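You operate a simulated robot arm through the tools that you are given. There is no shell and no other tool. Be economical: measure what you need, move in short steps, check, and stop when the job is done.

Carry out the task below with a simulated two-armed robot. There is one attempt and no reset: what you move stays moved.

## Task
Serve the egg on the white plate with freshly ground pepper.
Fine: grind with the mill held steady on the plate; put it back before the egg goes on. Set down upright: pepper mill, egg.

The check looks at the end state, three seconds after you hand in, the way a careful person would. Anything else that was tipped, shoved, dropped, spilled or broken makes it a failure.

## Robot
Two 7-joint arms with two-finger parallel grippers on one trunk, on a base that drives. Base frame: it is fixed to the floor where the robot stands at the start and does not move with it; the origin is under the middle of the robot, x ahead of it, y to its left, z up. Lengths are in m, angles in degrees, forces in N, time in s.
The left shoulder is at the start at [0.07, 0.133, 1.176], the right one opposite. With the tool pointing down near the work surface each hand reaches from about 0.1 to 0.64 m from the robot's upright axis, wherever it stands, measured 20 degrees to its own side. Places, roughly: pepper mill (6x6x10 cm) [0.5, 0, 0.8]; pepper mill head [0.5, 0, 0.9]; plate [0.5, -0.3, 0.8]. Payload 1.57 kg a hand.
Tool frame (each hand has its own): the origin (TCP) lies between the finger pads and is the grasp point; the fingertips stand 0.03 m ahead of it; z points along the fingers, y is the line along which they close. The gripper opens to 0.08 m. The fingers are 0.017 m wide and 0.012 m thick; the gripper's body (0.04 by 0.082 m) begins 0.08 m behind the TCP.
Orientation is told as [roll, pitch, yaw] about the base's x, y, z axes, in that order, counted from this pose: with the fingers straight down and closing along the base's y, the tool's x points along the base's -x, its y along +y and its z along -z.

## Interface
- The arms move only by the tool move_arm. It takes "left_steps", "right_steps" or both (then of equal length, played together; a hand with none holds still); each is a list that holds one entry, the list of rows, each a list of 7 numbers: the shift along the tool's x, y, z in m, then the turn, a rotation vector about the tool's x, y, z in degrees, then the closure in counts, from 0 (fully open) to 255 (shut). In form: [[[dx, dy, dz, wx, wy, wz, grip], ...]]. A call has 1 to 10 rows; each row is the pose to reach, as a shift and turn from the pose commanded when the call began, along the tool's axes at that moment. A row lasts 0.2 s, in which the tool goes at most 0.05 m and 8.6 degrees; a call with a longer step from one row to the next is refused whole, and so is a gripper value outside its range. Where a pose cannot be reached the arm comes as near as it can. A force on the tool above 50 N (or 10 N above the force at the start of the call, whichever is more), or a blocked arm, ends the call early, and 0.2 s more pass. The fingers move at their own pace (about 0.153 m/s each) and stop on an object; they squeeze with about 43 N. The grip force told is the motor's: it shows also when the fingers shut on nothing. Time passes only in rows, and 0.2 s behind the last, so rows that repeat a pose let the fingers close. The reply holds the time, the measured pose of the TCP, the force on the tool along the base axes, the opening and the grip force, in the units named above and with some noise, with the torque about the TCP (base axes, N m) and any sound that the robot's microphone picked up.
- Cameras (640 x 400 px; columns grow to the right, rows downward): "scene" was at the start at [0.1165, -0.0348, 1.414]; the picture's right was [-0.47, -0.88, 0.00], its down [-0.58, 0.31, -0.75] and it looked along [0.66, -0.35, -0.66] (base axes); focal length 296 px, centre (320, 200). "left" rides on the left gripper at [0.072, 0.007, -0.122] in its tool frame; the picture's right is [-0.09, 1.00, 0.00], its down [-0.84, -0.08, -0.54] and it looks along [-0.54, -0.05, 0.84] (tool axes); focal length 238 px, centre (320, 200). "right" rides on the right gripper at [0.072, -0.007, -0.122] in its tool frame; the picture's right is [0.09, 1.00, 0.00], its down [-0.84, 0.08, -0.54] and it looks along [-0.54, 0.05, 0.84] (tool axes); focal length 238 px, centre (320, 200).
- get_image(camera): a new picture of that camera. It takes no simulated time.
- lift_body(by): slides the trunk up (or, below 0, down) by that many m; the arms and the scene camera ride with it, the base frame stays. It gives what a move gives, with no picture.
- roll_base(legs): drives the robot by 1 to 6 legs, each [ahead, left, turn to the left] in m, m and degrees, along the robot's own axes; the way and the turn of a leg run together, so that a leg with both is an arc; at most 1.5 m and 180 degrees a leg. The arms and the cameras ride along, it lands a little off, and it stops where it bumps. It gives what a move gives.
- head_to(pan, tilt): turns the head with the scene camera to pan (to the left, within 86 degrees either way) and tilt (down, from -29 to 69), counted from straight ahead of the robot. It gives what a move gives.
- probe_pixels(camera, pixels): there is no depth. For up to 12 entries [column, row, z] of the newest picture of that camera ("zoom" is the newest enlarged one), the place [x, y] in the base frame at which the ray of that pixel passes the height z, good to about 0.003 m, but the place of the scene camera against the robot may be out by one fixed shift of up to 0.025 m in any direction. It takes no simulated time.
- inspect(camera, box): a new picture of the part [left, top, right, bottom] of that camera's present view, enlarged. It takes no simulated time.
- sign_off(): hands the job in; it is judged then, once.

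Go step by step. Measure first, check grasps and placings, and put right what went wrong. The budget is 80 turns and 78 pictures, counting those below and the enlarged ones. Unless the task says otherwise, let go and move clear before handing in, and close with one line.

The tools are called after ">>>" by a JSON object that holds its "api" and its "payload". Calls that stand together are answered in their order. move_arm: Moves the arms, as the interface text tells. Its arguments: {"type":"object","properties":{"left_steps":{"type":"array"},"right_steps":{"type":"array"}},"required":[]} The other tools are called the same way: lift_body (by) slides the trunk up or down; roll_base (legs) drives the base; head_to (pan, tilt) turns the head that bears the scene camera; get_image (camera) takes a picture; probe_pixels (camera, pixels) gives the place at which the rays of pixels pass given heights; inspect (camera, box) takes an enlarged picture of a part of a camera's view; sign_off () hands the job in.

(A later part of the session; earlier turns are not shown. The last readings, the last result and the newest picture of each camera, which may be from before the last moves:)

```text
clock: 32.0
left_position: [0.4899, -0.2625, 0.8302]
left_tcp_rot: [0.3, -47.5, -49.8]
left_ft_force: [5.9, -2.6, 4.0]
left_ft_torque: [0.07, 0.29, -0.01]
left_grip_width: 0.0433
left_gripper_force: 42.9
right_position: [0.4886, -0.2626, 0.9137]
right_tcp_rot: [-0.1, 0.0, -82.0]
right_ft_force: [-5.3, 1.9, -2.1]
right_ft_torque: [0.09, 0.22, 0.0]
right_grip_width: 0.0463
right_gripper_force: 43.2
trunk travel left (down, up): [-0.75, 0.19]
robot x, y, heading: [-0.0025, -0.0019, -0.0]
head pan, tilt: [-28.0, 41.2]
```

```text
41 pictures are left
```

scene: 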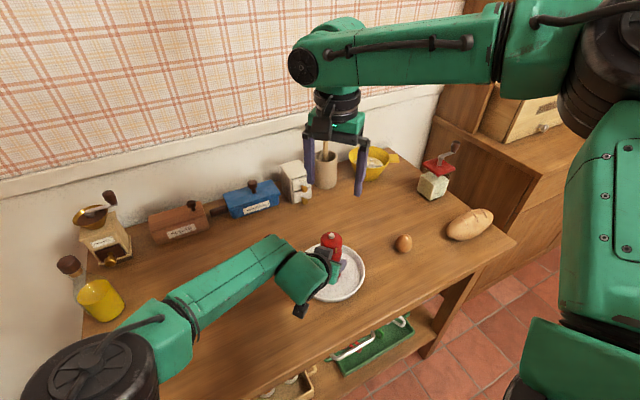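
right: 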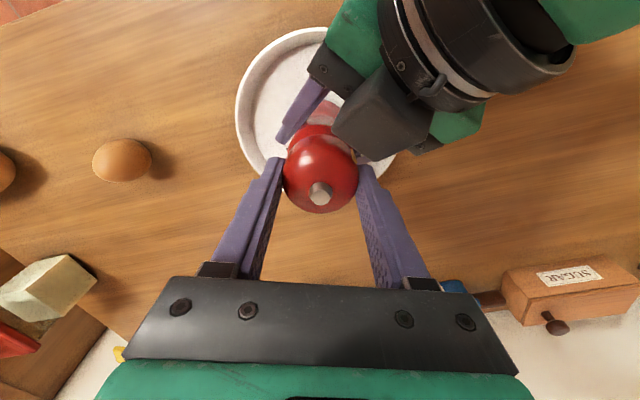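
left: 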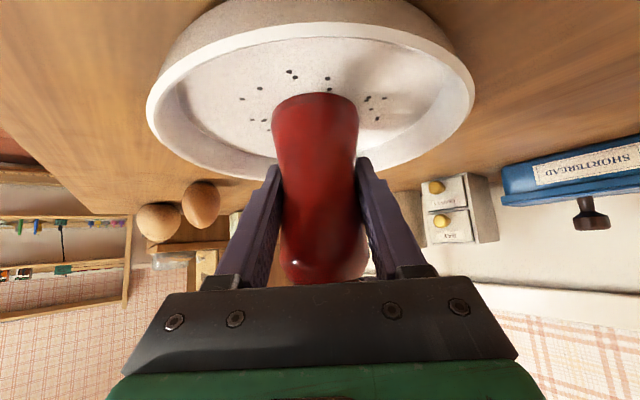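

It's working smoothly at low strain. I'll do three more strokes for about a full turn in total.

>>> {"api": "move_arm", "payload": {"right_steps": [[[0, 0, 0, 0, 0, 0, 60], [0, 0, 0, 0, 0, 0, 0], [0, 0, 0, 0, 0, -8, 0], [0, 0, 0, 0, 0, -16, 0], [0, 0, 0, 0, 0, -24, 0], [0, 0, 0, 0, 0, -32, 0], [0, 0, 0, 0, 0, -40, 0], [0, 0, 0, 0, 0, -48, 0], [0, 0, 0, 0, 0, -56, 0], [0, 0, 0, 0, 0, -62, 0]]]}}

>>> {"api": "move_arm", "payload": {"right_steps": [[[0, 0, 0, 0, 0, 0, 120], [0, 0, 0, 0, 0, 0, 255], [0, 0, 0, 0, 0, 0, 255], [0, 0, 0, 0, 0, 0, 255]]]}}

>>> {"api": "move_arm", "payload": {"right_steps": [[[0, 0, 0, 0, 0, 6, 255], [0, 0, 0, 0, 0, 12, 255], [0, 0, 0, 0, 0, 18, 255], [0, 0, 0, 0, 0, 24, 255], [0, 0, 0, 0, 0, 30, 255], [0, 0, 0, 0, 0, 36, 255], [0, 0, 0, 0, 0, 42, 255], [0, 0, 0, 0, 0, 49, 255], [0, 0, 0, 0, 0, 56, 255], [0, 0, 0, 0, 0, 62, 255]]]}}

>>> {"api": "move_arm", "payload": {"right_steps": [[[0, 0, 0, 0, 0, 0, 60], [0, 0, 0, 0, 0, 0, 0], [0, 0, 0, 0, 0, -8, 0], [0, 0, 0, 0, 0, -16, 0], [0, 0, 0, 0, 0, -24, 0], [0, 0, 0, 0, 0, -32, 0], [0, 0, 0, 0, 0, -40, 0], [0, 0, 0, 0, 0, -48, 0], [0, 0, 0, 0, 0, -56, 0], [0, 0, 0, 0, 0, -62, 0]]]}}

>>> {"api": "move_arm", "payload": {"right_steps": [[[0, 0, 0, 0, 0, 0, 120], [0, 0, 0, 0, 0, 0, 255], [0, 0, 0, 0, 0, 0, 255], [0, 0, 0, 0, 0, 0, 255]]]}}

>>> {"api": "move_arm", "payload": {"right_steps": [[[0, 0, 0, 0, 0, 6, 255], [0, 0, 0, 0, 0, 12, 255], [0, 0, 0, 0, 0, 18, 255], [0, 0, 0, 0, 0, 24, 255], [0, 0, 0, 0, 0, 30, 255], [0, 0, 0, 0, 0, 36, 255], [0, 0, 0, 0, 0, 42, 255], [0, 0, 0, 0, 0, 49, 255], [0, 0, 0, 0, 0, 56, 255], [0, 0, 0, 0, 0, 62, 255]]]}}

>>> {"api": "get_image", "payload": {"camera": "left"}}

```text
clock: 34.2
left_position: [0.4895, -0.2635, 0.8302]
left_tcp_rot: [0.3, -47.5, -49.8]
left_ft_force: [0.2, 0.6, 2.8]
left_ft_torque: [-0.03, 0.02, 0.01]
left_grip_width: 0.0437
left_gripper_force: 43.3
right_position: [0.4894, -0.2625, 0.9144]
right_tcp_rot: [-0.1, 0.0, -19.8]
right_ft_force: [-0.3, 0.0, -0.9]
right_ft_torque: [0.01, 0.01, -0.04]
right_grip_width: 0.08
right_gripper_force: 0.0
trunk travel left (down, up): [-0.75, 0.19]
robot x, y, heading: [-0.0007, -0.0015, 0.0]
head pan, tilt: [-28.0, 41.2]
```

```text
clock: 35.2
left_position: [0.4892, -0.2628, 0.8316]
left_tcp_rot: [0.4, -47.5, -49.8]
left_ft_force: [0.4, -4.8, 0.2]
left_ft_torque: [0.2, 0.0, 0.0]
left_grip_width: 0.0437
left_gripper_force: 43.3
right_position: [0.4896, -0.2615, 0.9135]
right_tcp_rot: [-0.1, 0.0, -19.9]
right_ft_force: [-0.7, 4.6, 0.2]
right_ft_torque: [0.23, 0.12, -0.01]
right_grip_width: 0.046
right_gripper_force: 42.8
trunk travel left (down, up): [-0.75, 0.19]
robot x, y, heading: [-0.001, -0.0023, 0.4]
head pan, tilt: [-28.0, 41.2]
```

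```text
clock: 37.4
left_position: [0.4905, -0.2626, 0.8309]
left_tcp_rot: [0.3, -47.4, -49.8]
left_ft_force: [-1.5, 5.2, 3.4]
left_ft_torque: [-0.38, -0.08, -0.05]
left_grip_width: 0.0439
left_gripper_force: 42.8
right_position: [0.4891, -0.2622, 0.9135]
right_tcp_rot: [0.0, -0.1, -82.0]
right_ft_force: [0.4, -4.0, -0.7]
right_ft_torque: [0.01, 0.06, -0.04]
right_grip_width: 0.0459
right_gripper_force: 43.3
trunk travel left (down, up): [-0.75, 0.19]
robot x, y, heading: [-0.0023, 0.0009, -0.2]
head pan, tilt: [-28.0, 41.2]
```

```text
clock: 39.6
left_position: [0.4912, -0.2623, 0.8304]
left_tcp_rot: [0.4, -47.4, -49.8]
left_ft_force: [-0.7, 0.9, 1.5]
left_ft_torque: [-0.04, 0.01, 0.03]
left_grip_width: 0.0435
left_gripper_force: 42.8
right_position: [0.4907, -0.2623, 0.9134]
right_tcp_rot: [-0.1, 0.0, -19.9]
right_ft_force: [-0.8, -0.1, -0.3]
right_ft_torque: [0.0, -0.01, 0.0]
right_grip_width: 0.0797
right_gripper_force: 0.0
trunk travel left (down, up): [-0.75, 0.19]
robot x, y, heading: [0.0013, -0.0036, -0.1]
head pan, tilt: [-28.0, 41.2]
```

```text
clock: 40.6
left_position: [0.4901, -0.2641, 0.8315]
left_tcp_rot: [0.1, -47.5, -49.8]
left_ft_force: [0.4, -7.0, -0.3]
left_ft_torque: [0.3, -0.02, 0.06]
left_grip_width: 0.0437
left_gripper_force: 43.0
right_position: [0.4898, -0.2619, 0.9143]
right_tcp_rot: [0.0, 0.1, -19.8]
right_ft_force: [0.0, 7.0, 0.4]
right_ft_torque: [0.24, 0.04, -0.02]
right_grip_width: 0.0462
right_gripper_force: 42.6
trunk travel left (down, up): [-0.75, 0.19]
robot x, y, heading: [-0.0026, 0.0025, 0.3]
head pan, tilt: [-28.0, 41.2]
```

```text
clock: 42.8
left_position: [0.4897, -0.2622, 0.8317]
left_tcp_rot: [0.4, -47.4, -49.8]
left_ft_force: [3.1, 0.5, -0.2]
left_ft_torque: [-0.16, 0.07, 0.0]
left_grip_width: 0.0436
left_gripper_force: 43.1
right_position: [0.4879, -0.2609, 0.9139]
right_tcp_rot: [0.0, 0.0, -82.1]
right_ft_force: [-3.8, -1.4, 2.1]
right_ft_torque: [-0.05, 0.26, 0.01]
right_grip_width: 0.0459
right_gripper_force: 43.4
trunk travel left (down, up): [-0.75, 0.19]
robot x, y, heading: [0.0018, 0.0009, 0.1]
head pan, tilt: [-28.0, 41.2]
```

```text
40 pictures are left
```

left: 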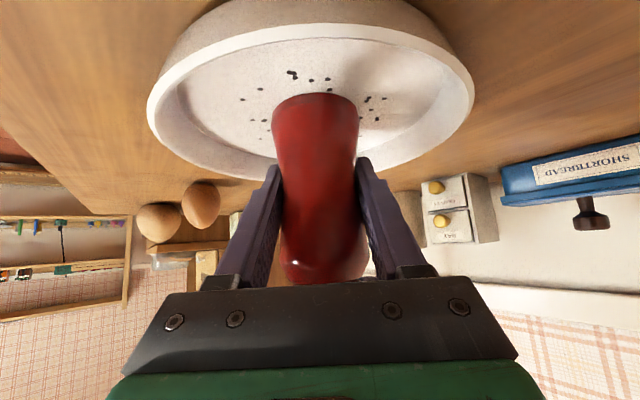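

Specks keep accumulating after 310°. I'll take one last stroke, then open the right hand and raise it clear.

>>> {"api": "move_arm", "payload": {"right_steps": [[[0, 0, 0, 0, 0, 0, 60], [0, 0, 0, 0, 0, 0, 0], [0, 0, 0, 0, 0, -8, 0], [0, 0, 0, 0, 0, -16, 0], [0, 0, 0, 0, 0, -24, 0], [0, 0, 0, 0, 0, -32, 0], [0, 0, 0, 0, 0, -40, 0], [0, 0, 0, 0, 0, -48, 0], [0, 0, 0, 0, 0, -56, 0], [0, 0, 0, 0, 0, -62, 0]]]}}

>>> {"api": "move_arm", "payload": {"right_steps": [[[0, 0, 0, 0, 0, 0, 120], [0, 0, 0, 0, 0, 0, 255], [0, 0, 0, 0, 0, 0, 255], [0, 0, 0, 0, 0, 0, 255]]]}}

>>> {"api": "move_arm", "payload": {"right_steps": [[[0, 0, 0, 0, 0, 6, 255], [0, 0, 0, 0, 0, 12, 255], [0, 0, 0, 0, 0, 18, 255], [0, 0, 0, 0, 0, 24, 255], [0, 0, 0, 0, 0, 30, 255], [0, 0, 0, 0, 0, 36, 255], [0, 0, 0, 0, 0, 42, 255], [0, 0, 0, 0, 0, 49, 255], [0, 0, 0, 0, 0, 56, 255], [0, 0, 0, 0, 0, 62, 255]]]}}

>>> {"api": "move_arm", "payload": {"right_steps": [[[0, 0, 0, 0, 0, 0, 60], [0, 0, 0, 0, 0, 0, 0], [0, 0, 0, 0, 0, 0, 0], [0, 0, -0.03, 0, 0, -7, 0], [0, 0, -0.06, 0, 0, -14, 0], [0, 0, -0.09, 0, 0, -21, 0], [0, 0, -0.12, 0, 0, -28, 0], [0, 0, -0.15, 0, 0, -32, 0], [0, 0, -0.17, 0, 0, -32, 0]]]}}

>>> {"api": "inspect", "payload": {"camera": "right", "box": [240, 0, 400, 160]}}

```text
clock: 45.0
left_position: [0.4902, -0.2626, 0.8319]
left_tcp_rot: [0.3, -47.5, -49.8]
left_ft_force: [0.5, 1.1, 1.2]
left_ft_torque: [-0.02, 0.02, -0.01]
left_grip_width: 0.0436
left_gripper_force: 42.7
right_position: [0.4892, -0.2634, 0.9145]
right_tcp_rot: [0.0, 0.0, -19.9]
right_ft_force: [-0.6, 0.6, -0.7]
right_ft_torque: [-0.02, 0.0, 0.01]
right_grip_width: 0.08
right_gripper_force: 0.2
trunk travel left (down, up): [-0.75, 0.19]
robot x, y, heading: [0.0006, 0.0045, -0.3]
head pan, tilt: [-28.0, 41.2]
```

```text
clock: 46.0
left_position: [0.4891, -0.2635, 0.8303]
left_tcp_rot: [0.3, -47.5, -49.8]
left_ft_force: [0.3, -1.4, 0.0]
left_ft_torque: [0.03, -0.01, -0.01]
left_grip_width: 0.0435
left_gripper_force: 42.9
right_position: [0.4892, -0.2622, 0.9163]
right_tcp_rot: [-0.1, 0.0, -19.9]
right_ft_force: [-0.7, 0.9, -1.0]
right_ft_torque: [0.09, 0.05, 0.02]
right_grip_width: 0.0462
right_gripper_force: 43.3
trunk travel left (down, up): [-0.75, 0.19]
robot x, y, heading: [-0.0037, -0.002, -0.0]
head pan, tilt: [-28.0, 41.2]
```

```text
clock: 48.2
left_position: [0.4909, -0.2621, 0.8314]
left_tcp_rot: [0.5, -47.4, -49.8]
left_ft_force: [12.3, -7.1, -10.2]
left_ft_torque: [0.08, 0.54, -0.02]
left_grip_width: 0.0433
left_gripper_force: 43.0
right_position: [0.4886, -0.2622, 0.9145]
right_tcp_rot: [-0.1, 0.0, -82.0]
right_ft_force: [-13.3, 6.6, 12.4]
right_ft_torque: [0.39, 0.63, 0.02]
right_grip_width: 0.046
right_gripper_force: 43.0
trunk travel left (down, up): [-0.75, 0.19]
robot x, y, heading: [0.0025, 0.0001, -0.2]
head pan, tilt: [-28.0, 41.2]
```

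```text
clock: 50.2
left_position: [0.4893, -0.2638, 0.8308]
left_tcp_rot: [0.3, -47.5, -49.8]
left_ft_force: [0.3, -0.6, -0.7]
left_ft_torque: [-0.04, 0.06, 0.0]
left_grip_width: 0.0435
left_gripper_force: 42.4
right_position: [0.491, -0.2618, 1.0828]
right_tcp_rot: [0.0, 0.1, -49.9]
right_ft_force: [-0.6, -0.3, 0.7]
right_ft_torque: [-0.01, 0.02, 0.0]
right_grip_width: 0.0802
right_gripper_force: 0.0
trunk travel left (down, up): [-0.75, 0.19]
robot x, y, heading: [-0.0002, 0.0004, 0.1]
head pan, tilt: [-28.0, 41.2]
```

```text
2.50 times, centred on (320, 80) of right
```

zoom: 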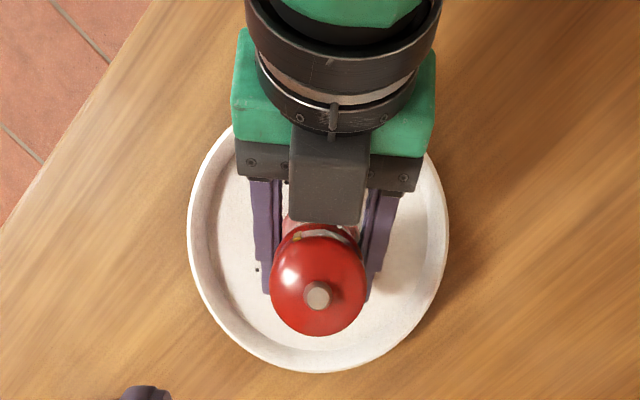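

A full turn is done and the right hand is clear. I'll swing the right hand over toward the egg and lift the mill straight up off the plate.

>>> {"api": "move_arm", "payload": {"right_steps": [[[-0.013, -0.017, 0, 0, 0, -5, 0], [-0.026, -0.035, 0, 0, 0, -10, 0], [-0.039, -0.052, 0, 0, 0, -15, 0], [-0.052, -0.069, 0, 0, 0, -20, 0], [-0.065, -0.086, 0, 0, 0, -25, 0], [-0.077, -0.104, 0, 0, 0, -30, 0], [-0.09, -0.121, 0, 0, 0, -35, 0], [-0.103, -0.138, 0, 0, 0, -40, 0], [-0.116, -0.156, 0, 0, 0, -45, 0], [-0.129, -0.173, 0, 0, 0, -50, 0]]], "left_steps": [[[0, 0, 0, 0, 0, 0, 255], [0, 0, 0, 0, 0, 0, 255], [0, 0, 0, 0, 0, 0, 255], [0, 0, 0, 0, 0, 0, 255], [-0.006, 0, -0.0055, 0, 0, 0, 255], [-0.015, 0, -0.014, 0, 0, 0, 255], [-0.024, 0, -0.022, 0, 0, 0, 255], [-0.034, 0, -0.031, 0, 0, 0, 255], [-0.044, 0, -0.0406, 0, 0, 0, 255], [-0.044, 0, -0.0406, 0, 0, 0, 255]]]}}

>>> {"api": "get_image", "payload": {"camera": "scene"}}

>>> {"api": "get_image", "payload": {"camera": "right"}}

```text
clock: 52.4
left_position: [0.4908, -0.2628, 0.8911]
left_tcp_rot: [0.4, -47.5, -49.8]
left_ft_force: [-0.5, 0.3, -1.4]
left_ft_torque: [0.02, -0.01, 0.02]
left_grip_width: 0.0435
left_gripper_force: 42.9
right_position: [0.4403, -0.4734, 1.083]
right_tcp_rot: [0.0, 0.0, 0.2]
right_ft_force: [-0.1, -0.1, -0.3]
right_ft_torque: [0.02, -0.02, 0.03]
right_grip_width: 0.0801
right_gripper_force: 0.1
trunk travel left (down, up): [-0.75, 0.19]
robot x, y, heading: [-0.0008, -0.0008, 0.1]
head pan, tilt: [-28.0, 41.2]
```

```text
38 pictures are left
```

scene: 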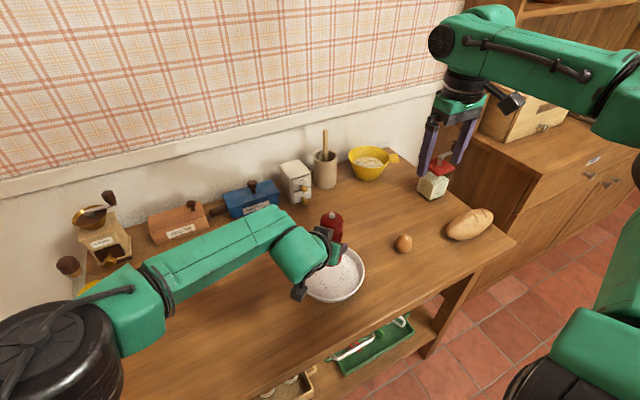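

```text
37 pictures are left
```

right: 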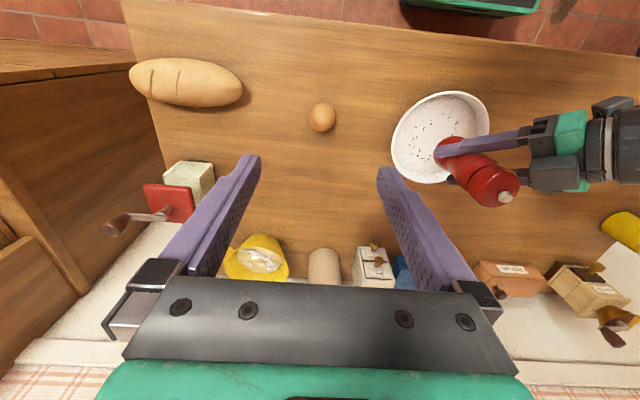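

The mill is lifted and pepper is visible on the plate. I'll carry the mill back to its original spot.

>>> {"api": "move_arm", "payload": {"left_steps": [[[0.01, 0.012, -0.011, 0, 0, 0, 255], [0.028, 0.033, -0.03, 0, 0, 0, 255], [0.048, 0.057, -0.052, 0, 0, 0, 255], [0.068, 0.081, -0.074, 0, 0, 0, 255], [0.088, 0.105, -0.096, 0, 0, 0, 255], [0.105, 0.125, -0.115, 0, 0, 0, 255], [0.1156, 0.137, -0.126, 0, 0, 0, 255], [0.1156, 0.137, -0.126, 0, 0, 0, 255]]]}}

>>> {"api": "move_arm", "payload": {"left_steps": [[[0.011, 0, 0.01, 0, 0, 0, 255], [0.022, 0, 0.02, 0, 0, 0, 255], [0.033, 0, 0.03, 0, 0, 0, 255], [0.041, 0, 0.0375, 0, 0, 0, 255], [0.044, 0, 0.0405, 0, 0, 0, 255], [0.044, 0, 0.0405, 0, 0, 0, 255]]]}}

>>> {"api": "inspect", "payload": {"camera": "left", "box": [220, 60, 420, 185]}}

```text
clock: 54.2
left_position: [0.4829, -0.045, 0.8891]
left_tcp_rot: [0.3, -47.4, -49.9]
left_ft_force: [0.0, 0.8, -1.3]
left_ft_torque: [-0.03, -0.01, 0.01]
left_grip_width: 0.0434
left_gripper_force: 42.8
right_position: [0.4398, -0.4726, 1.0839]
right_tcp_rot: [-0.1, 0.0, 0.1]
right_ft_force: [0.5, 0.1, 0.2]
right_ft_torque: [0.03, 0.0, 0.01]
right_grip_width: 0.0802
right_gripper_force: 0.0
trunk travel left (down, up): [-0.75, 0.19]
robot x, y, heading: [-0.0037, -0.0041, -0.1]
head pan, tilt: [-28.0, 41.2]
```

```text
clock: 55.6
left_position: [0.4836, -0.0446, 0.8303]
left_tcp_rot: [0.3, -47.3, -49.8]
left_ft_force: [-0.1, 0.2, -1.5]
left_ft_torque: [0.03, -0.02, 0.03]
left_grip_width: 0.0438
left_gripper_force: 43.2
right_position: [0.4407, -0.4729, 1.0834]
right_tcp_rot: [0.0, 0.0, 0.1]
right_ft_force: [-0.4, 0.2, 0.8]
right_ft_torque: [0.01, 0.05, -0.02]
right_grip_width: 0.08
right_gripper_force: 0.0
trunk travel left (down, up): [-0.75, 0.19]
robot x, y, heading: [0.0009, -0.0005, -0.2]
head pan, tilt: [-28.0, 41.2]
```

```text
3.20 times, centred on (320, 122) of left
```

zoom: 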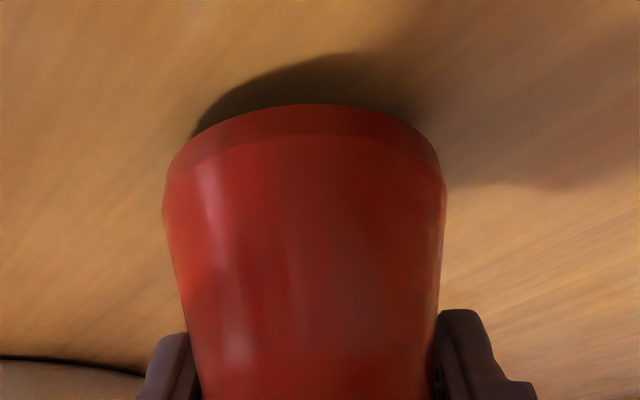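

There's still a gap of about 4 mm with no contact. I'll lower 4 mm.

>>> {"api": "move_arm", "payload": {"left_steps": [[[0.001, 0, 0.001, 0, 0, 0, 255], [0.002, 0, 0.0018, 0, 0, 0, 255], [0.003, 0, 0.0027, 0, 0, 0, 255], [0.003, 0, 0.0027, 0, 0, 0, 255]]]}}

>>> {"api": "inspect", "payload": {"camera": "left", "box": [220, 60, 420, 185]}}

```text
clock: 56.6
left_position: [0.4831, -0.0434, 0.8279]
left_tcp_rot: [0.3, -47.4, -49.8]
left_ft_force: [-0.6, 0.3, -1.6]
left_ft_torque: [-0.01, 0.0, 0.04]
left_grip_width: 0.0433
left_gripper_force: 43.2
right_position: [0.4403, -0.4721, 1.0852]
right_tcp_rot: [0.1, 0.1, 0.1]
right_ft_force: [-0.5, 0.0, 0.6]
right_ft_torque: [0.0, -0.05, 0.02]
right_grip_width: 0.08
right_gripper_force: 0.0
trunk travel left (down, up): [-0.75, 0.19]
robot x, y, heading: [-0.0012, 0.0001, 0.0]
head pan, tilt: [-28.0, 41.2]
```

```text
3.20 times, centred on (320, 122) of left
```

zoom: 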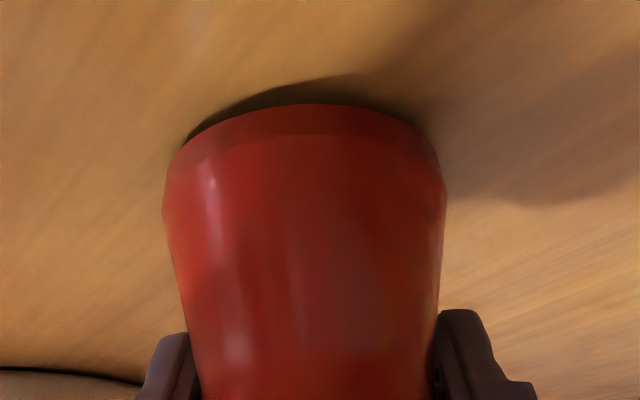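

A small gap remains. I'll lower 2 mm more, then keep creeping.

>>> {"api": "move_arm", "payload": {"left_steps": [[[0.001, 0, 0.001, 0, 0, 0, 255], [0.0022, 0, 0.002, 0, 0, 0, 255], [0.0022, 0, 0.002, 0, 0, 0, 255]]]}}

>>> {"api": "inspect", "payload": {"camera": "left", "box": [220, 60, 420, 185]}}

```text
clock: 57.4
left_position: [0.4839, -0.0429, 0.8259]
left_tcp_rot: [0.3, -47.4, -49.8]
left_ft_force: [0.9, 0.3, -0.3]
left_ft_torque: [-0.04, -0.02, -0.02]
left_grip_width: 0.0436
left_gripper_force: 43.3
right_position: [0.4407, -0.4721, 1.0835]
right_tcp_rot: [0.0, -0.1, 0.1]
right_ft_force: [-0.1, 0.3, -1.1]
right_ft_torque: [0.02, 0.03, -0.04]
right_grip_width: 0.0802
right_gripper_force: 0.1
trunk travel left (down, up): [-0.75, 0.19]
robot x, y, heading: [0.0002, 0.003, 0.3]
head pan, tilt: [-28.0, 41.2]
```

```text
3.20 times, centred on (320, 122) of left
```

zoom: 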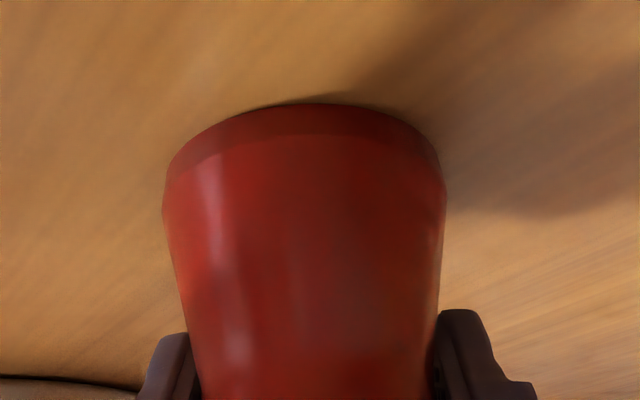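

Contact is just made (Fz went from -1.6 to -0.3). I'll open gently, then back straight out along the approach line.

>>> {"api": "move_arm", "payload": {"left_steps": [[[0, 0, 0, 0, 0, 0, 110], [0, 0, 0, 0, 0, 0, 50], [0, 0, 0, 0, 0, 0, 0], [0, 0, 0, 0, 0, 0, 0], [0, 0, -0.02, 0, 0, 0, 0], [0, 0, -0.05, 0, 0, 0, 0], [0, 0, -0.08, 0, 0, 0, 0], [0, 0, -0.11, 0, 0, 0, 0], [0, 0, -0.14, 0, 0, 0, 0], [0, 0, -0.16, 0, 0, 0, 0]]]}}

>>> {"api": "get_image", "payload": {"camera": "scene"}}

>>> {"api": "get_image", "payload": {"camera": "left"}}

>>> {"api": "get_image", "payload": {"camera": "right"}}

```text
clock: 59.6
left_position: [0.4064, 0.045, 0.9345]
left_tcp_rot: [0.3, -47.4, -49.8]
left_ft_force: [0.7, 0.0, 0.4]
left_ft_torque: [0.03, -0.04, 0.02]
left_grip_width: 0.0802
left_gripper_force: 0.0
right_position: [0.4389, -0.4722, 1.0848]
right_tcp_rot: [0.0, 0.0, 0.1]
right_ft_force: [0.6, -0.2, -0.6]
right_ft_torque: [-0.01, 0.02, 0.0]
right_grip_width: 0.0799
right_gripper_force: 0.1
trunk travel left (down, up): [-0.75, 0.19]
robot x, y, heading: [0.0013, -0.0012, 0.0]
head pan, tilt: [-28.0, 41.2]
```

```text
33 pictures are left
```

scene: 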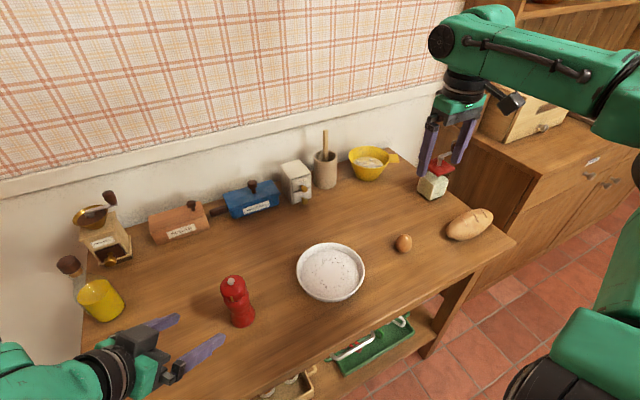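

```text
32 pictures are left
```

left: 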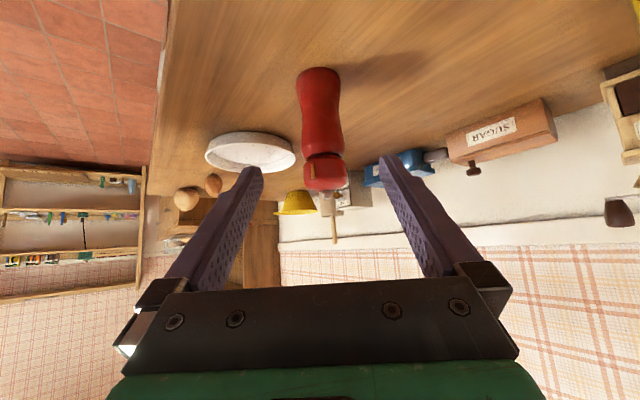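

```text
31 pictures are left
```

right: 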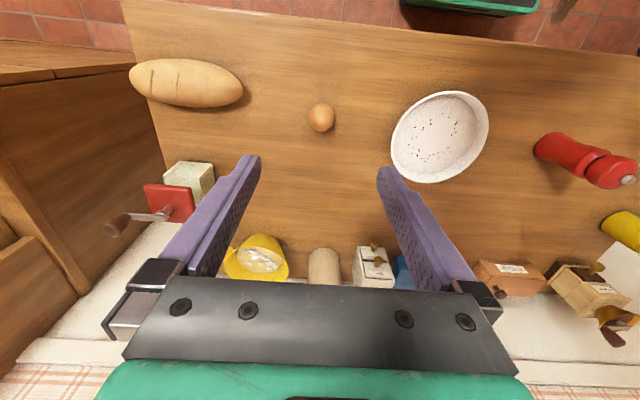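

The mill is released, and the plate has pepper at about (335,270). I'll check the mill's position and uprightness, and measure the egg.

>>> {"api": "inspect", "payload": {"camera": "scene", "box": [180, 200, 440, 360]}}

>>> {"api": "probe_pixels", "payload": {"camera": "left", "pixels": [[318, 67, 0.78]]}}

>>> {"api": "inspect", "payload": {"camera": "right", "box": [280, 80, 360, 150]}}

>>> {"api": "probe_pixels", "payload": {"camera": "right", "pixels": [[321, 117, 0.8], [308, 117, 0.8], [335, 117, 0.8], [321, 103, 0.8], [321, 132, 0.8]]}}

```text
2.46 times, centred on (310, 280) of scene
```

zoom: 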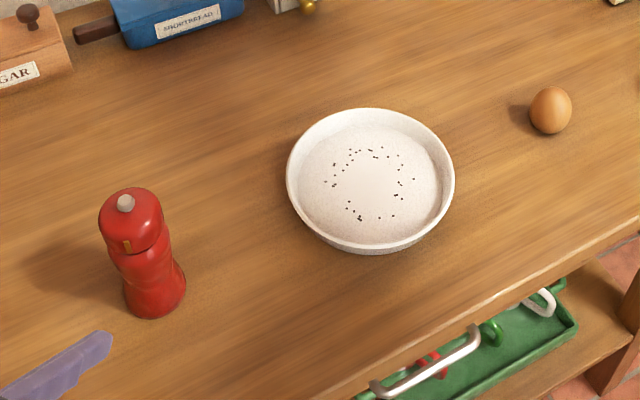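

```text
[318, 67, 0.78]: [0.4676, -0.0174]
```

```text
5.71 times, centred on (320, 115) of right
```

zoom: 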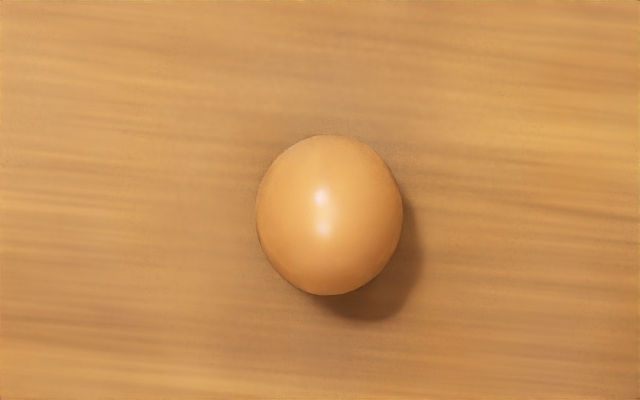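

```text
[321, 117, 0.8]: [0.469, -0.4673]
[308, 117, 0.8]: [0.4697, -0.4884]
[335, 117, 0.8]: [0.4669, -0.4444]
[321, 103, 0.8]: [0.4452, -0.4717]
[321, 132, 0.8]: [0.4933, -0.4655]
```

The mill stands upright at its place, with a ring of pepper on the plate. The egg stands at (0.468,-0.467) and is about 43 mm wide. I'll bring the right hand above it.

>>> {"api": "move_arm", "payload": {"right_steps": [[[-0.005, 0.001, 0.04, 0, 0, 0, 0], [-0.012, 0.002, 0.08, 0, 0, 0, 0], [-0.018, 0.003, 0.12, 0, 0, 0, 0], [-0.024, 0.004, 0.155, 0, 0, 0, 0], [-0.029, 0.005, 0.18, 0, 0, 0, 0], [-0.029, 0.005, 0.18, 0, 0, 0, 0]]]}}

>>> {"api": "get_image", "payload": {"camera": "right"}}

```text
clock: 61.0
left_position: [0.4075, 0.0442, 0.9349]
left_tcp_rot: [0.3, -47.4, -49.8]
left_ft_force: [-0.1, 0.1, -0.4]
left_ft_torque: [0.01, -0.02, 0.03]
left_grip_width: 0.08
left_gripper_force: 0.0
right_position: [0.4692, -0.4674, 0.905]
right_tcp_rot: [0.0, -0.2, 0.1]
right_ft_force: [0.1, -0.5, -0.2]
right_ft_torque: [-0.01, 0.0, -0.01]
right_grip_width: 0.0799
right_gripper_force: 0.1
trunk travel left (down, up): [-0.75, 0.19]
robot x, y, heading: [-0.0, 0.0008, 0.1]
head pan, tilt: [-28.0, 41.2]
```

```text
28 pictures are left
```

right: 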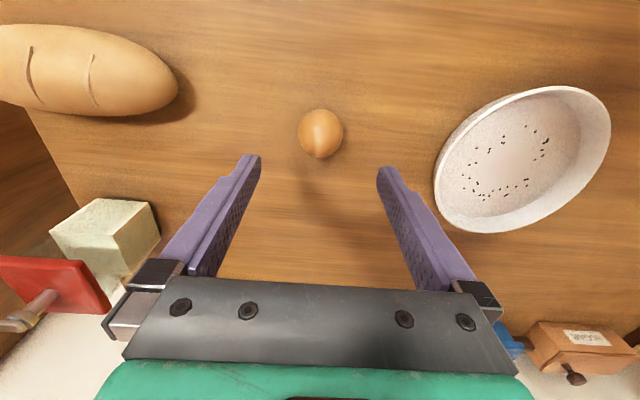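

>>> {"api": "probe_pixels", "payload": {"camera": "right", "pixels": [[321, 134, 0.805], [298, 134, 0.805], [344, 134, 0.805], [320, 147, 0.83], [321, 110, 0.805]]}}

>>> {"api": "move_arm", "payload": {"right_steps": [[[0, 0, 0.025, 0, 0, 0, 0], [0, 0, 0.045, 0, 0, 0, 0], [0, 0, 0.06, 0, 0, 0, 0], [0, 0, 0.06, 0, 0, 0, 0]]]}}

>>> {"api": "get_image", "payload": {"camera": "right"}}

```text
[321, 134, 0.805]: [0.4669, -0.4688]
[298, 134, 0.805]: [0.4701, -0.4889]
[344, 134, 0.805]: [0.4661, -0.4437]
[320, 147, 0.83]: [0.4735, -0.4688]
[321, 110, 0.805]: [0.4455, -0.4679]
```

```text
clock: 62.0
left_position: [0.4069, 0.0444, 0.9356]
left_tcp_rot: [0.2, -47.4, -49.9]
left_ft_force: [0.1, -0.2, -1.0]
left_ft_torque: [-0.01, 0.03, 0.02]
left_grip_width: 0.0801
left_gripper_force: 0.0
right_position: [0.4706, -0.4672, 0.8449]
right_tcp_rot: [0.0, -0.1, 0.1]
right_ft_force: [0.5, -0.6, 0.0]
right_ft_torque: [0.06, -0.01, -0.02]
right_grip_width: 0.0801
right_gripper_force: 0.0
trunk travel left (down, up): [-0.75, 0.19]
robot x, y, heading: [-0.0009, -0.0007, -0.2]
head pan, tilt: [-28.0, 41.2]
```

```text
27 pictures are left
```

right: 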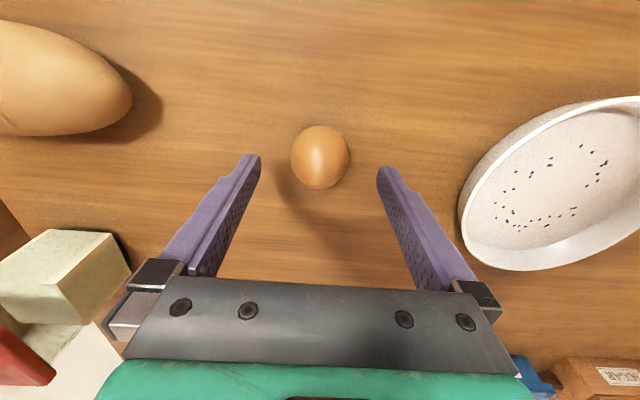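

The egg is centred between the fingers at (320,157). I'll descend to z 0.814 and close gently with a partial closure.

>>> {"api": "move_arm", "payload": {"right_steps": [[[0.001, 0, 0.015, 0, 0, 0, 0], [0.002, 0, 0.03, 0, 0, 0, 0], [0.002, 0, 0.03, 0, 0, 0, 0], [0.002, 0, 0.03, 0, 0, 0, 80], [0.002, 0, 0.03, 0, 0, 0, 110], [0.002, 0, 0.03, 0, 0, 0, 130], [0.002, 0, 0.03, 0, 0, 0, 130]]]}}

>>> {"api": "get_image", "payload": {"camera": "right"}}

```text
clock: 63.6
left_position: [0.4072, 0.0442, 0.9343]
left_tcp_rot: [0.2, -47.5, -49.8]
left_ft_force: [0.0, 0.3, -0.9]
left_ft_torque: [-0.01, -0.02, 0.02]
left_grip_width: 0.0801
left_gripper_force: 0.0
right_position: [0.4578, -0.4591, 0.8263]
right_tcp_rot: [0.0, 0.0, 0.0]
right_ft_force: [0.5, -0.2, 0.1]
right_ft_torque: [0.0, 0.05, 0.03]
right_grip_width: 0.0405
right_gripper_force: 7.1
right hand out of reach, approached as far as the arm can: row 1, 2, 3, 4, 5, 6, 7
trunk travel left (down, up): [-0.75, 0.19]
robot x, y, heading: [0.0035, -0.0029, -0.1]
head pan, tilt: [-28.0, 41.2]
```

```text
26 pictures are left
```

right: 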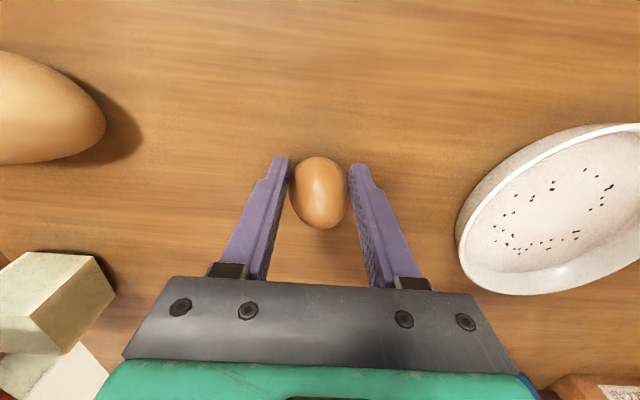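

The hand fell short of reach, at (0.458,-0.459,0.826), so the grip is off-centre. I'll release gently, rise, and bring the robot to a better stance.

>>> {"api": "move_arm", "payload": {"right_steps": [[[0, 0, 0, 0, 0, 0, 110], [0, 0, 0, 0, 0, 0, 60], [0, 0, 0, 0, 0, 0, 0], [0, 0, 0, 0, 0, 0, 0], [0, 0, -0.03, 0, 0, 0, 0], [0, 0, -0.07, 0, 0, 0, 0], [0, 0, -0.11, 0, 0, 0, 0], [0, 0, -0.15, 0, 0, 0, 0], [0, 0, -0.19, 0, 0, 0, 0]]]}}

>>> {"api": "get_image", "payload": {"camera": "right"}}

```text
clock: 65.6
left_position: [0.4076, 0.0463, 0.9351]
left_tcp_rot: [0.4, -47.4, -49.8]
left_ft_force: [-0.1, 0.1, -1.0]
left_ft_torque: [-0.03, -0.03, 0.0]
left_grip_width: 0.08
left_gripper_force: 0.1
right_position: [0.4581, -0.4581, 1.0171]
right_tcp_rot: [0.0, 0.0, 0.2]
right_ft_force: [0.6, 0.0, 0.3]
right_ft_torque: [-0.01, -0.02, 0.01]
right_grip_width: 0.0801
right_gripper_force: 0.1
trunk travel left (down, up): [-0.75, 0.19]
robot x, y, heading: [0.0013, -0.0004, -0.1]
head pan, tilt: [-28.0, 41.2]
```

```text
25 pictures are left
```

right: 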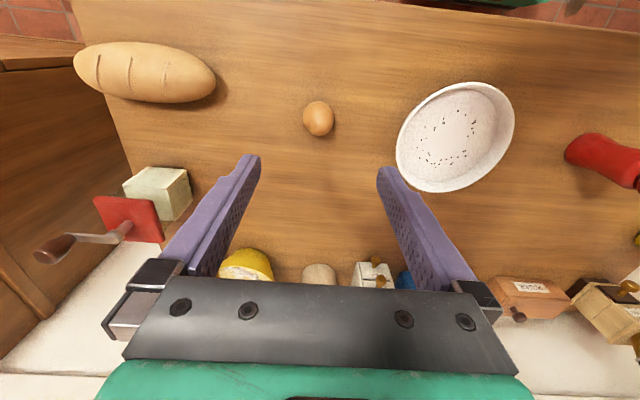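

The egg still stands. It is at the edge of reach, so I'll raise the left hand clear first and then roll the base 0.08 m to the right.

>>> {"api": "move_arm", "payload": {"left_steps": [[[-0.02, 0, -0.03, 0, 0, 0, 0], [-0.04, 0, -0.055, 0, 0, 0, 0], [-0.06, 0, -0.08, 0, 0, 0, 0], [-0.08, 0, -0.1, 0, 0, 0, 0], [-0.096, 0, -0.11, 0, 0, 0, 0]]]}}

>>> {"api": "roll_base", "payload": {"legs": [[0, -0.08, 0]]}}

>>> {"api": "get_image", "payload": {"camera": "right"}}

>>> {"api": "get_image", "payload": {"camera": "scene"}}

```text
clock: 66.8
left_position: [0.3969, 0.0585, 1.0764]
left_tcp_rot: [0.2, -47.4, -49.7]
left_ft_force: [0.0, 0.0, 0.3]
left_ft_torque: [-0.02, -0.03, -0.01]
left_grip_width: 0.0801
left_gripper_force: 0.0
right_position: [0.4588, -0.4591, 1.0163]
right_tcp_rot: [0.1, 0.1, 0.1]
right_ft_force: [0.4, -1.0, 0.5]
right_ft_torque: [-0.01, -0.01, 0.04]
right_grip_width: 0.0799
right_gripper_force: 0.0
trunk travel left (down, up): [-0.75, 0.19]
robot x, y, heading: [0.0005, -0.0007, -0.1]
head pan, tilt: [-28.0, 41.2]
```

```text
clock: 67.9
left_position: [0.3968, -0.0195, 1.0775]
left_tcp_rot: [0.3, -47.6, -49.7]
left_ft_force: [0.0, 0.0, 0.5]
left_ft_torque: [-0.04, 0.02, 0.01]
left_grip_width: 0.08
left_gripper_force: 0.1
right_position: [0.4587, -0.5361, 1.0181]
right_tcp_rot: [-0.2, -0.1, 0.0]
right_ft_force: [0.0, 0.0, -0.1]
right_ft_torque: [-0.03, 0.0, 0.01]
right_grip_width: 0.08
right_gripper_force: 0.0
trunk travel left (down, up): [-0.75, 0.19]
robot x, y, heading: [-0.0014, -0.0801, -0.0]
head pan, tilt: [-28.0, 41.2]
```

```text
24 pictures are left
```

right: 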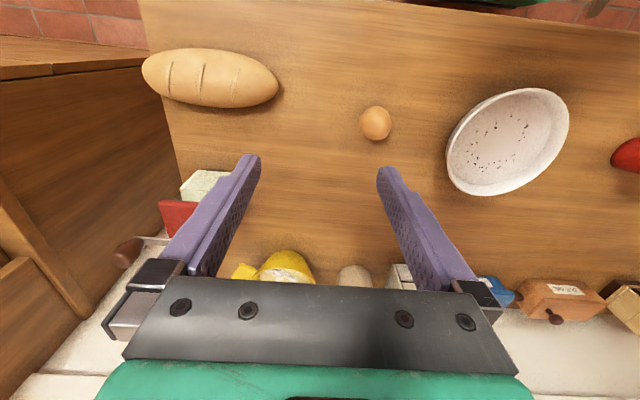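

```text
23 pictures are left
```

scene: 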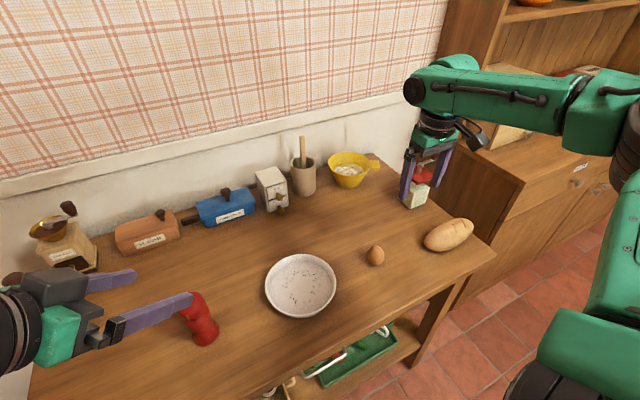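

The base moved cleanly. I'll re-measure the egg at (375,123).

>>> {"api": "probe_pixels", "payload": {"camera": "right", "pixels": [[375, 123, 0.805], [360, 123, 0.805], [391, 123, 0.805]]}}

>>> {"api": "inspect", "payload": {"camera": "right", "box": [335, 88, 415, 158]}}

```text
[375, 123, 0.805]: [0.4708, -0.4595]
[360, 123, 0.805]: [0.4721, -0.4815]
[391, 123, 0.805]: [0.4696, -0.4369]
```

```text
5.71 times, centred on (375, 123) of right
```

zoom: 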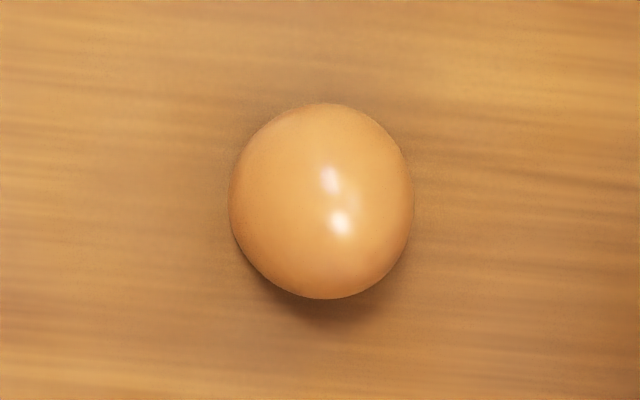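

The egg is now at (0.4705,-0.4595). I'll move above it to z 0.86.

>>> {"api": "move_arm", "payload": {"right_steps": [[[-0.006, 0.038, 0.01, 0, 0, 0, 0], [-0.012, 0.077, 0.02, 0, 0, 0, 0], [-0.012, 0.077, 0.06, 0, 0, 0, 0], [-0.012, 0.077, 0.1, 0, 0, 0, 0], [-0.012, 0.077, 0.135, 0, 0, 0, 0], [-0.012, 0.077, 0.156, 0, 0, 0, 0], [-0.012, 0.077, 0.156, 0, 0, 0, 0]]]}}

>>> {"api": "get_image", "payload": {"camera": "right"}}

```text
clock: 69.5
left_position: [0.3969, -0.0221, 1.0778]
left_tcp_rot: [0.3, -47.5, -49.9]
left_ft_force: [-0.2, -0.8, -0.2]
left_ft_torque: [0.0, 0.0, -0.02]
left_grip_width: 0.0801
left_gripper_force: 0.0
right_position: [0.4704, -0.4597, 0.8598]
right_tcp_rot: [0.1, -0.1, 0.2]
right_ft_force: [-0.5, 1.2, -0.4]
right_ft_torque: [0.02, 0.01, -0.01]
right_grip_width: 0.0803
right_gripper_force: 0.0
trunk travel left (down, up): [-0.75, 0.19]
robot x, y, heading: [-0.0004, -0.0807, -0.0]
head pan, tilt: [-28.0, 41.2]
```

```text
21 pictures are left
```

right: 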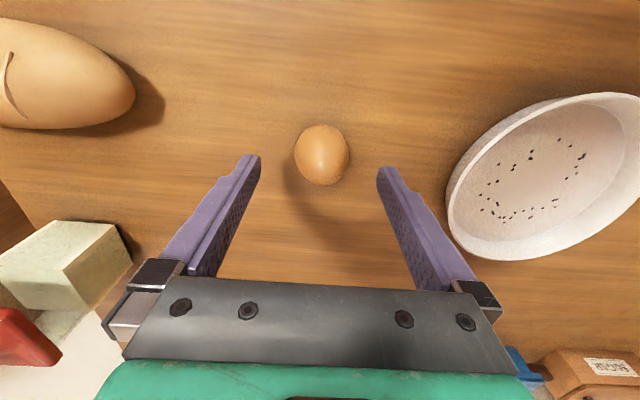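

Centred again. I'll descend 0.045 to z 0.815.

>>> {"api": "move_arm", "payload": {"right_steps": [[[0, 0.001, 0.02, 0, 0, 0, 0], [0, 0.001, 0.035, 0, 0, 0, 0], [0, 0.001, 0.045, 0, 0, 0, 0], [0, 0.001, 0.045, 0, 0, 0, 0]]]}}

>>> {"api": "get_image", "payload": {"camera": "right"}}

```text
clock: 70.5
left_position: [0.3971, -0.0221, 1.0779]
left_tcp_rot: [0.4, -47.4, -49.8]
left_ft_force: [-0.3, 0.3, 0.1]
left_ft_torque: [-0.01, 0.0, 0.01]
left_grip_width: 0.0802
left_gripper_force: 0.1
right_position: [0.4702, -0.4598, 0.8149]
right_tcp_rot: [0.0, -0.1, 0.1]
right_ft_force: [0.0, -0.4, 0.1]
right_ft_torque: [-0.03, 0.02, 0.05]
right_grip_width: 0.0798
right_gripper_force: 0.0
trunk travel left (down, up): [-0.75, 0.19]
robot x, y, heading: [-0.0014, -0.077, 0.1]
head pan, tilt: [-28.0, 41.2]
```

```text
20 pictures are left
```

right: 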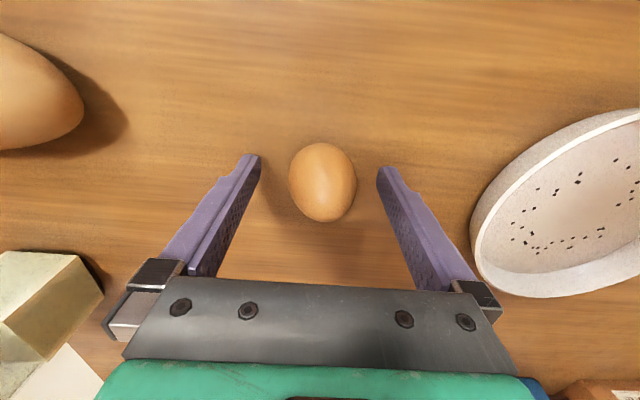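

The egg is centred at the TCP, so I'll close gently.

>>> {"api": "move_arm", "payload": {"right_steps": [[[0, 0, 0, 0, 0, 0, 70], [0, 0, 0, 0, 0, 0, 110], [0, 0, 0, 0, 0, 0, 130], [0, 0, 0, 0, 0, 0, 135], [0, 0, 0, 0, 0, 0, 135]]]}}

>>> {"api": "get_image", "payload": {"camera": "right"}}

```text
clock: 71.7
left_position: [0.3981, -0.0216, 1.077]
left_tcp_rot: [0.3, -47.4, -49.9]
left_ft_force: [0.3, -0.2, -0.7]
left_ft_torque: [0.03, 0.0, -0.01]
left_grip_width: 0.0799
left_gripper_force: 0.0
right_position: [0.4705, -0.4596, 0.8135]
right_tcp_rot: [0.0, -0.1, 0.1]
right_ft_force: [0.1, 0.0, -0.4]
right_ft_torque: [0.0, -0.01, 0.0]
right_grip_width: 0.0416
right_gripper_force: 12.2
trunk travel left (down, up): [-0.75, 0.19]
robot x, y, heading: [-0.0005, -0.0759, 0.0]
head pan, tilt: [-28.0, 41.2]
```

```text
19 pictures are left
```

right: 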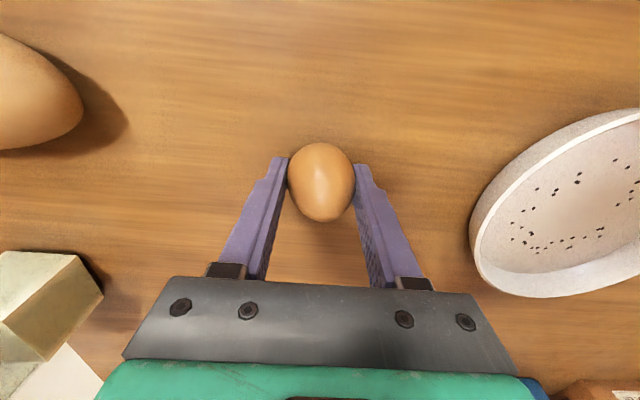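

The egg is held at 41.6 mm with 12 N and is upright. I'll lift 0.07.

>>> {"api": "move_arm", "payload": {"right_steps": [[[0, 0, -0.008, 0, 0, 0, 135], [0, 0, -0.02, 0, 0, 0, 135], [0, 0, -0.035, 0, 0, 0, 135], [0, 0, -0.05, 0, 0, 0, 135], [0, 0, -0.065, 0, 0, 0, 135], [0, 0, -0.07, 0, 0, 0, 135]]]}}

>>> {"api": "get_image", "payload": {"camera": "right"}}

```text
clock: 73.1
left_position: [0.3963, -0.0223, 1.0773]
left_tcp_rot: [0.3, -47.5, -49.8]
left_ft_force: [-0.2, -0.3, -0.4]
left_ft_torque: [0.0, -0.01, 0.03]
left_grip_width: 0.0799
left_gripper_force: 0.0
right_position: [0.4708, -0.4609, 0.8851]
right_tcp_rot: [0.0, 0.0, 0.1]
right_ft_force: [0.0, 0.4, -0.7]
right_ft_torque: [0.0, 0.02, 0.01]
right_grip_width: 0.0411
right_gripper_force: 11.6
trunk travel left (down, up): [-0.75, 0.19]
robot x, y, heading: [0.0023, -0.0811, 0.1]
head pan, tilt: [-28.0, 41.2]
```

```text
18 pictures are left
```

right: 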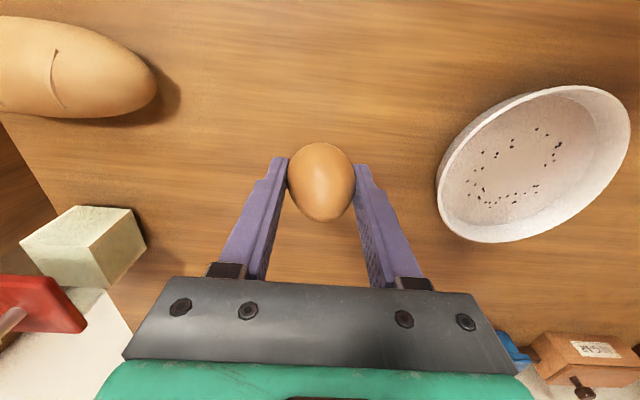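

The egg is held securely. I'll carry it over the plate centre.

>>> {"api": "move_arm", "payload": {"right_steps": [[[-0.002, 0.015, 0, 0, 0, 0, 135], [-0.005, 0.045, 0, 0, 0, 0, 135], [-0.008, 0.08, 0, 0, 0, 0, 135], [-0.012, 0.115, 0, 0, 0, 0, 135], [-0.015, 0.15, 0, 0, 0, 0, 135], [-0.018, 0.18, 0, 0, 0, 0, 135], [-0.02, 0.196, 0, 0, 0, 0, 135], [-0.02, 0.198, 0, 0, 0, 0, 135]]]}}

>>> {"api": "get_image", "payload": {"camera": "right"}}

```text
clock: 74.9
left_position: [0.3968, -0.0225, 1.078]
left_tcp_rot: [0.3, -47.4, -49.9]
left_ft_force: [-0.4, 0.6, 0.3]
left_ft_torque: [0.0, -0.02, -0.01]
left_grip_width: 0.0799
left_gripper_force: 0.0
right_position: [0.4901, -0.2627, 0.8835]
right_tcp_rot: [0.0, 0.0, 0.0]
right_ft_force: [0.1, 0.0, -1.0]
right_ft_torque: [0.02, -0.01, 0.0]
right_grip_width: 0.0413
right_gripper_force: 11.7
trunk travel left (down, up): [-0.75, 0.19]
robot x, y, heading: [0.0017, -0.0803, 0.2]
head pan, tilt: [-28.0, 41.2]
```

```text
17 pictures are left
```

right: 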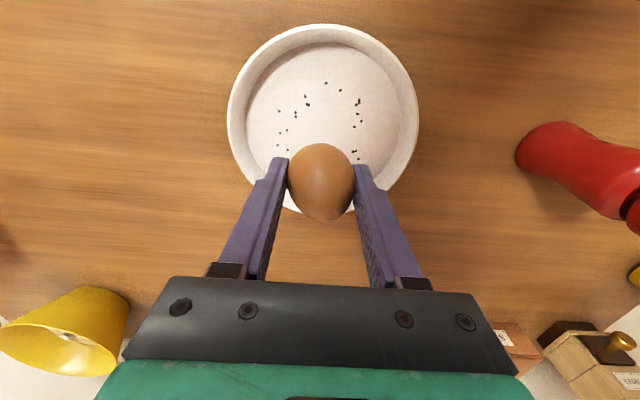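

The egg is over the plate. I'll lower to just above the floor of the plate.

>>> {"api": "move_arm", "payload": {"right_steps": [[[0, 0, 0.015, 0, 0, 0, 135], [0, 0, 0.03, 0, 0, 0, 135], [0, 0, 0.045, 0, 0, 0, 135], [0, 0, 0.056, 0, 0, 0, 135], [0, 0, 0.061, 0, 0, 0, 135], [0, 0, 0.061, 0, 0, 0, 135]]]}}

>>> {"api": "inspect", "payload": {"camera": "right", "box": [220, 90, 420, 240]}}

>>> {"api": "inspect", "payload": {"camera": "scene", "box": [220, 200, 380, 330]}}

```text
clock: 76.3
left_position: [0.397, -0.0218, 1.0786]
left_tcp_rot: [0.4, -47.4, -49.8]
left_ft_force: [0.8, 0.0, 0.5]
left_ft_torque: [0.03, 0.03, -0.01]
left_grip_width: 0.0801
left_gripper_force: 0.1
right_position: [0.4733, -0.2746, 0.8455]
right_tcp_rot: [0.0, 0.0, 0.0]
right_ft_force: [0.4, 0.1, -0.5]
right_ft_torque: [-0.01, -0.04, 0.02]
right_grip_width: 0.0411
right_gripper_force: 11.8
right hand out of reach, approached as far as the arm can: row 1, 2, 3, 4, 5, 6
trunk travel left (down, up): [-0.75, 0.19]
robot x, y, heading: [-0.0005, -0.0807, 0.2]
head pan, tilt: [-28.0, 41.2]
```

```text
2.67 times, centred on (320, 165) of right
```

zoom: 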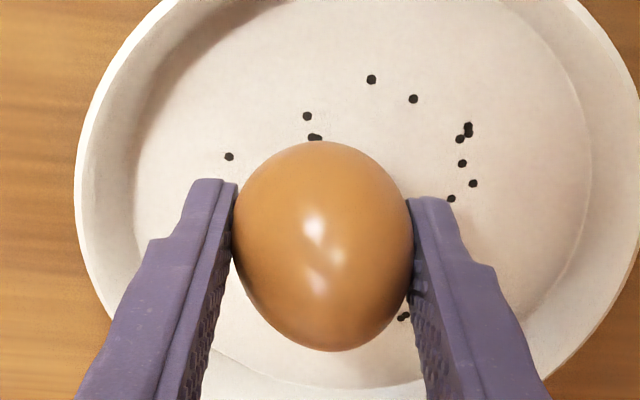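

```text
3.08 times, centred on (300, 265) of scene
```

zoom: 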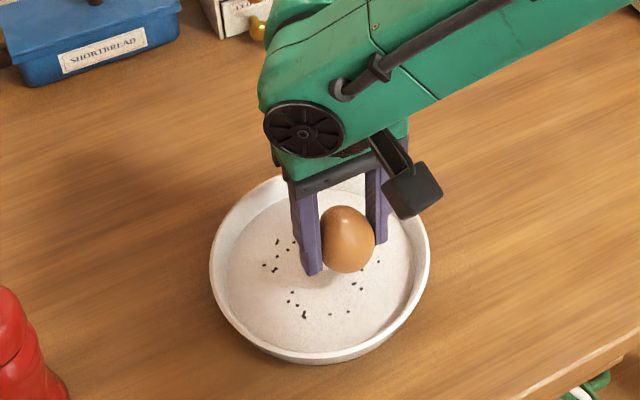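

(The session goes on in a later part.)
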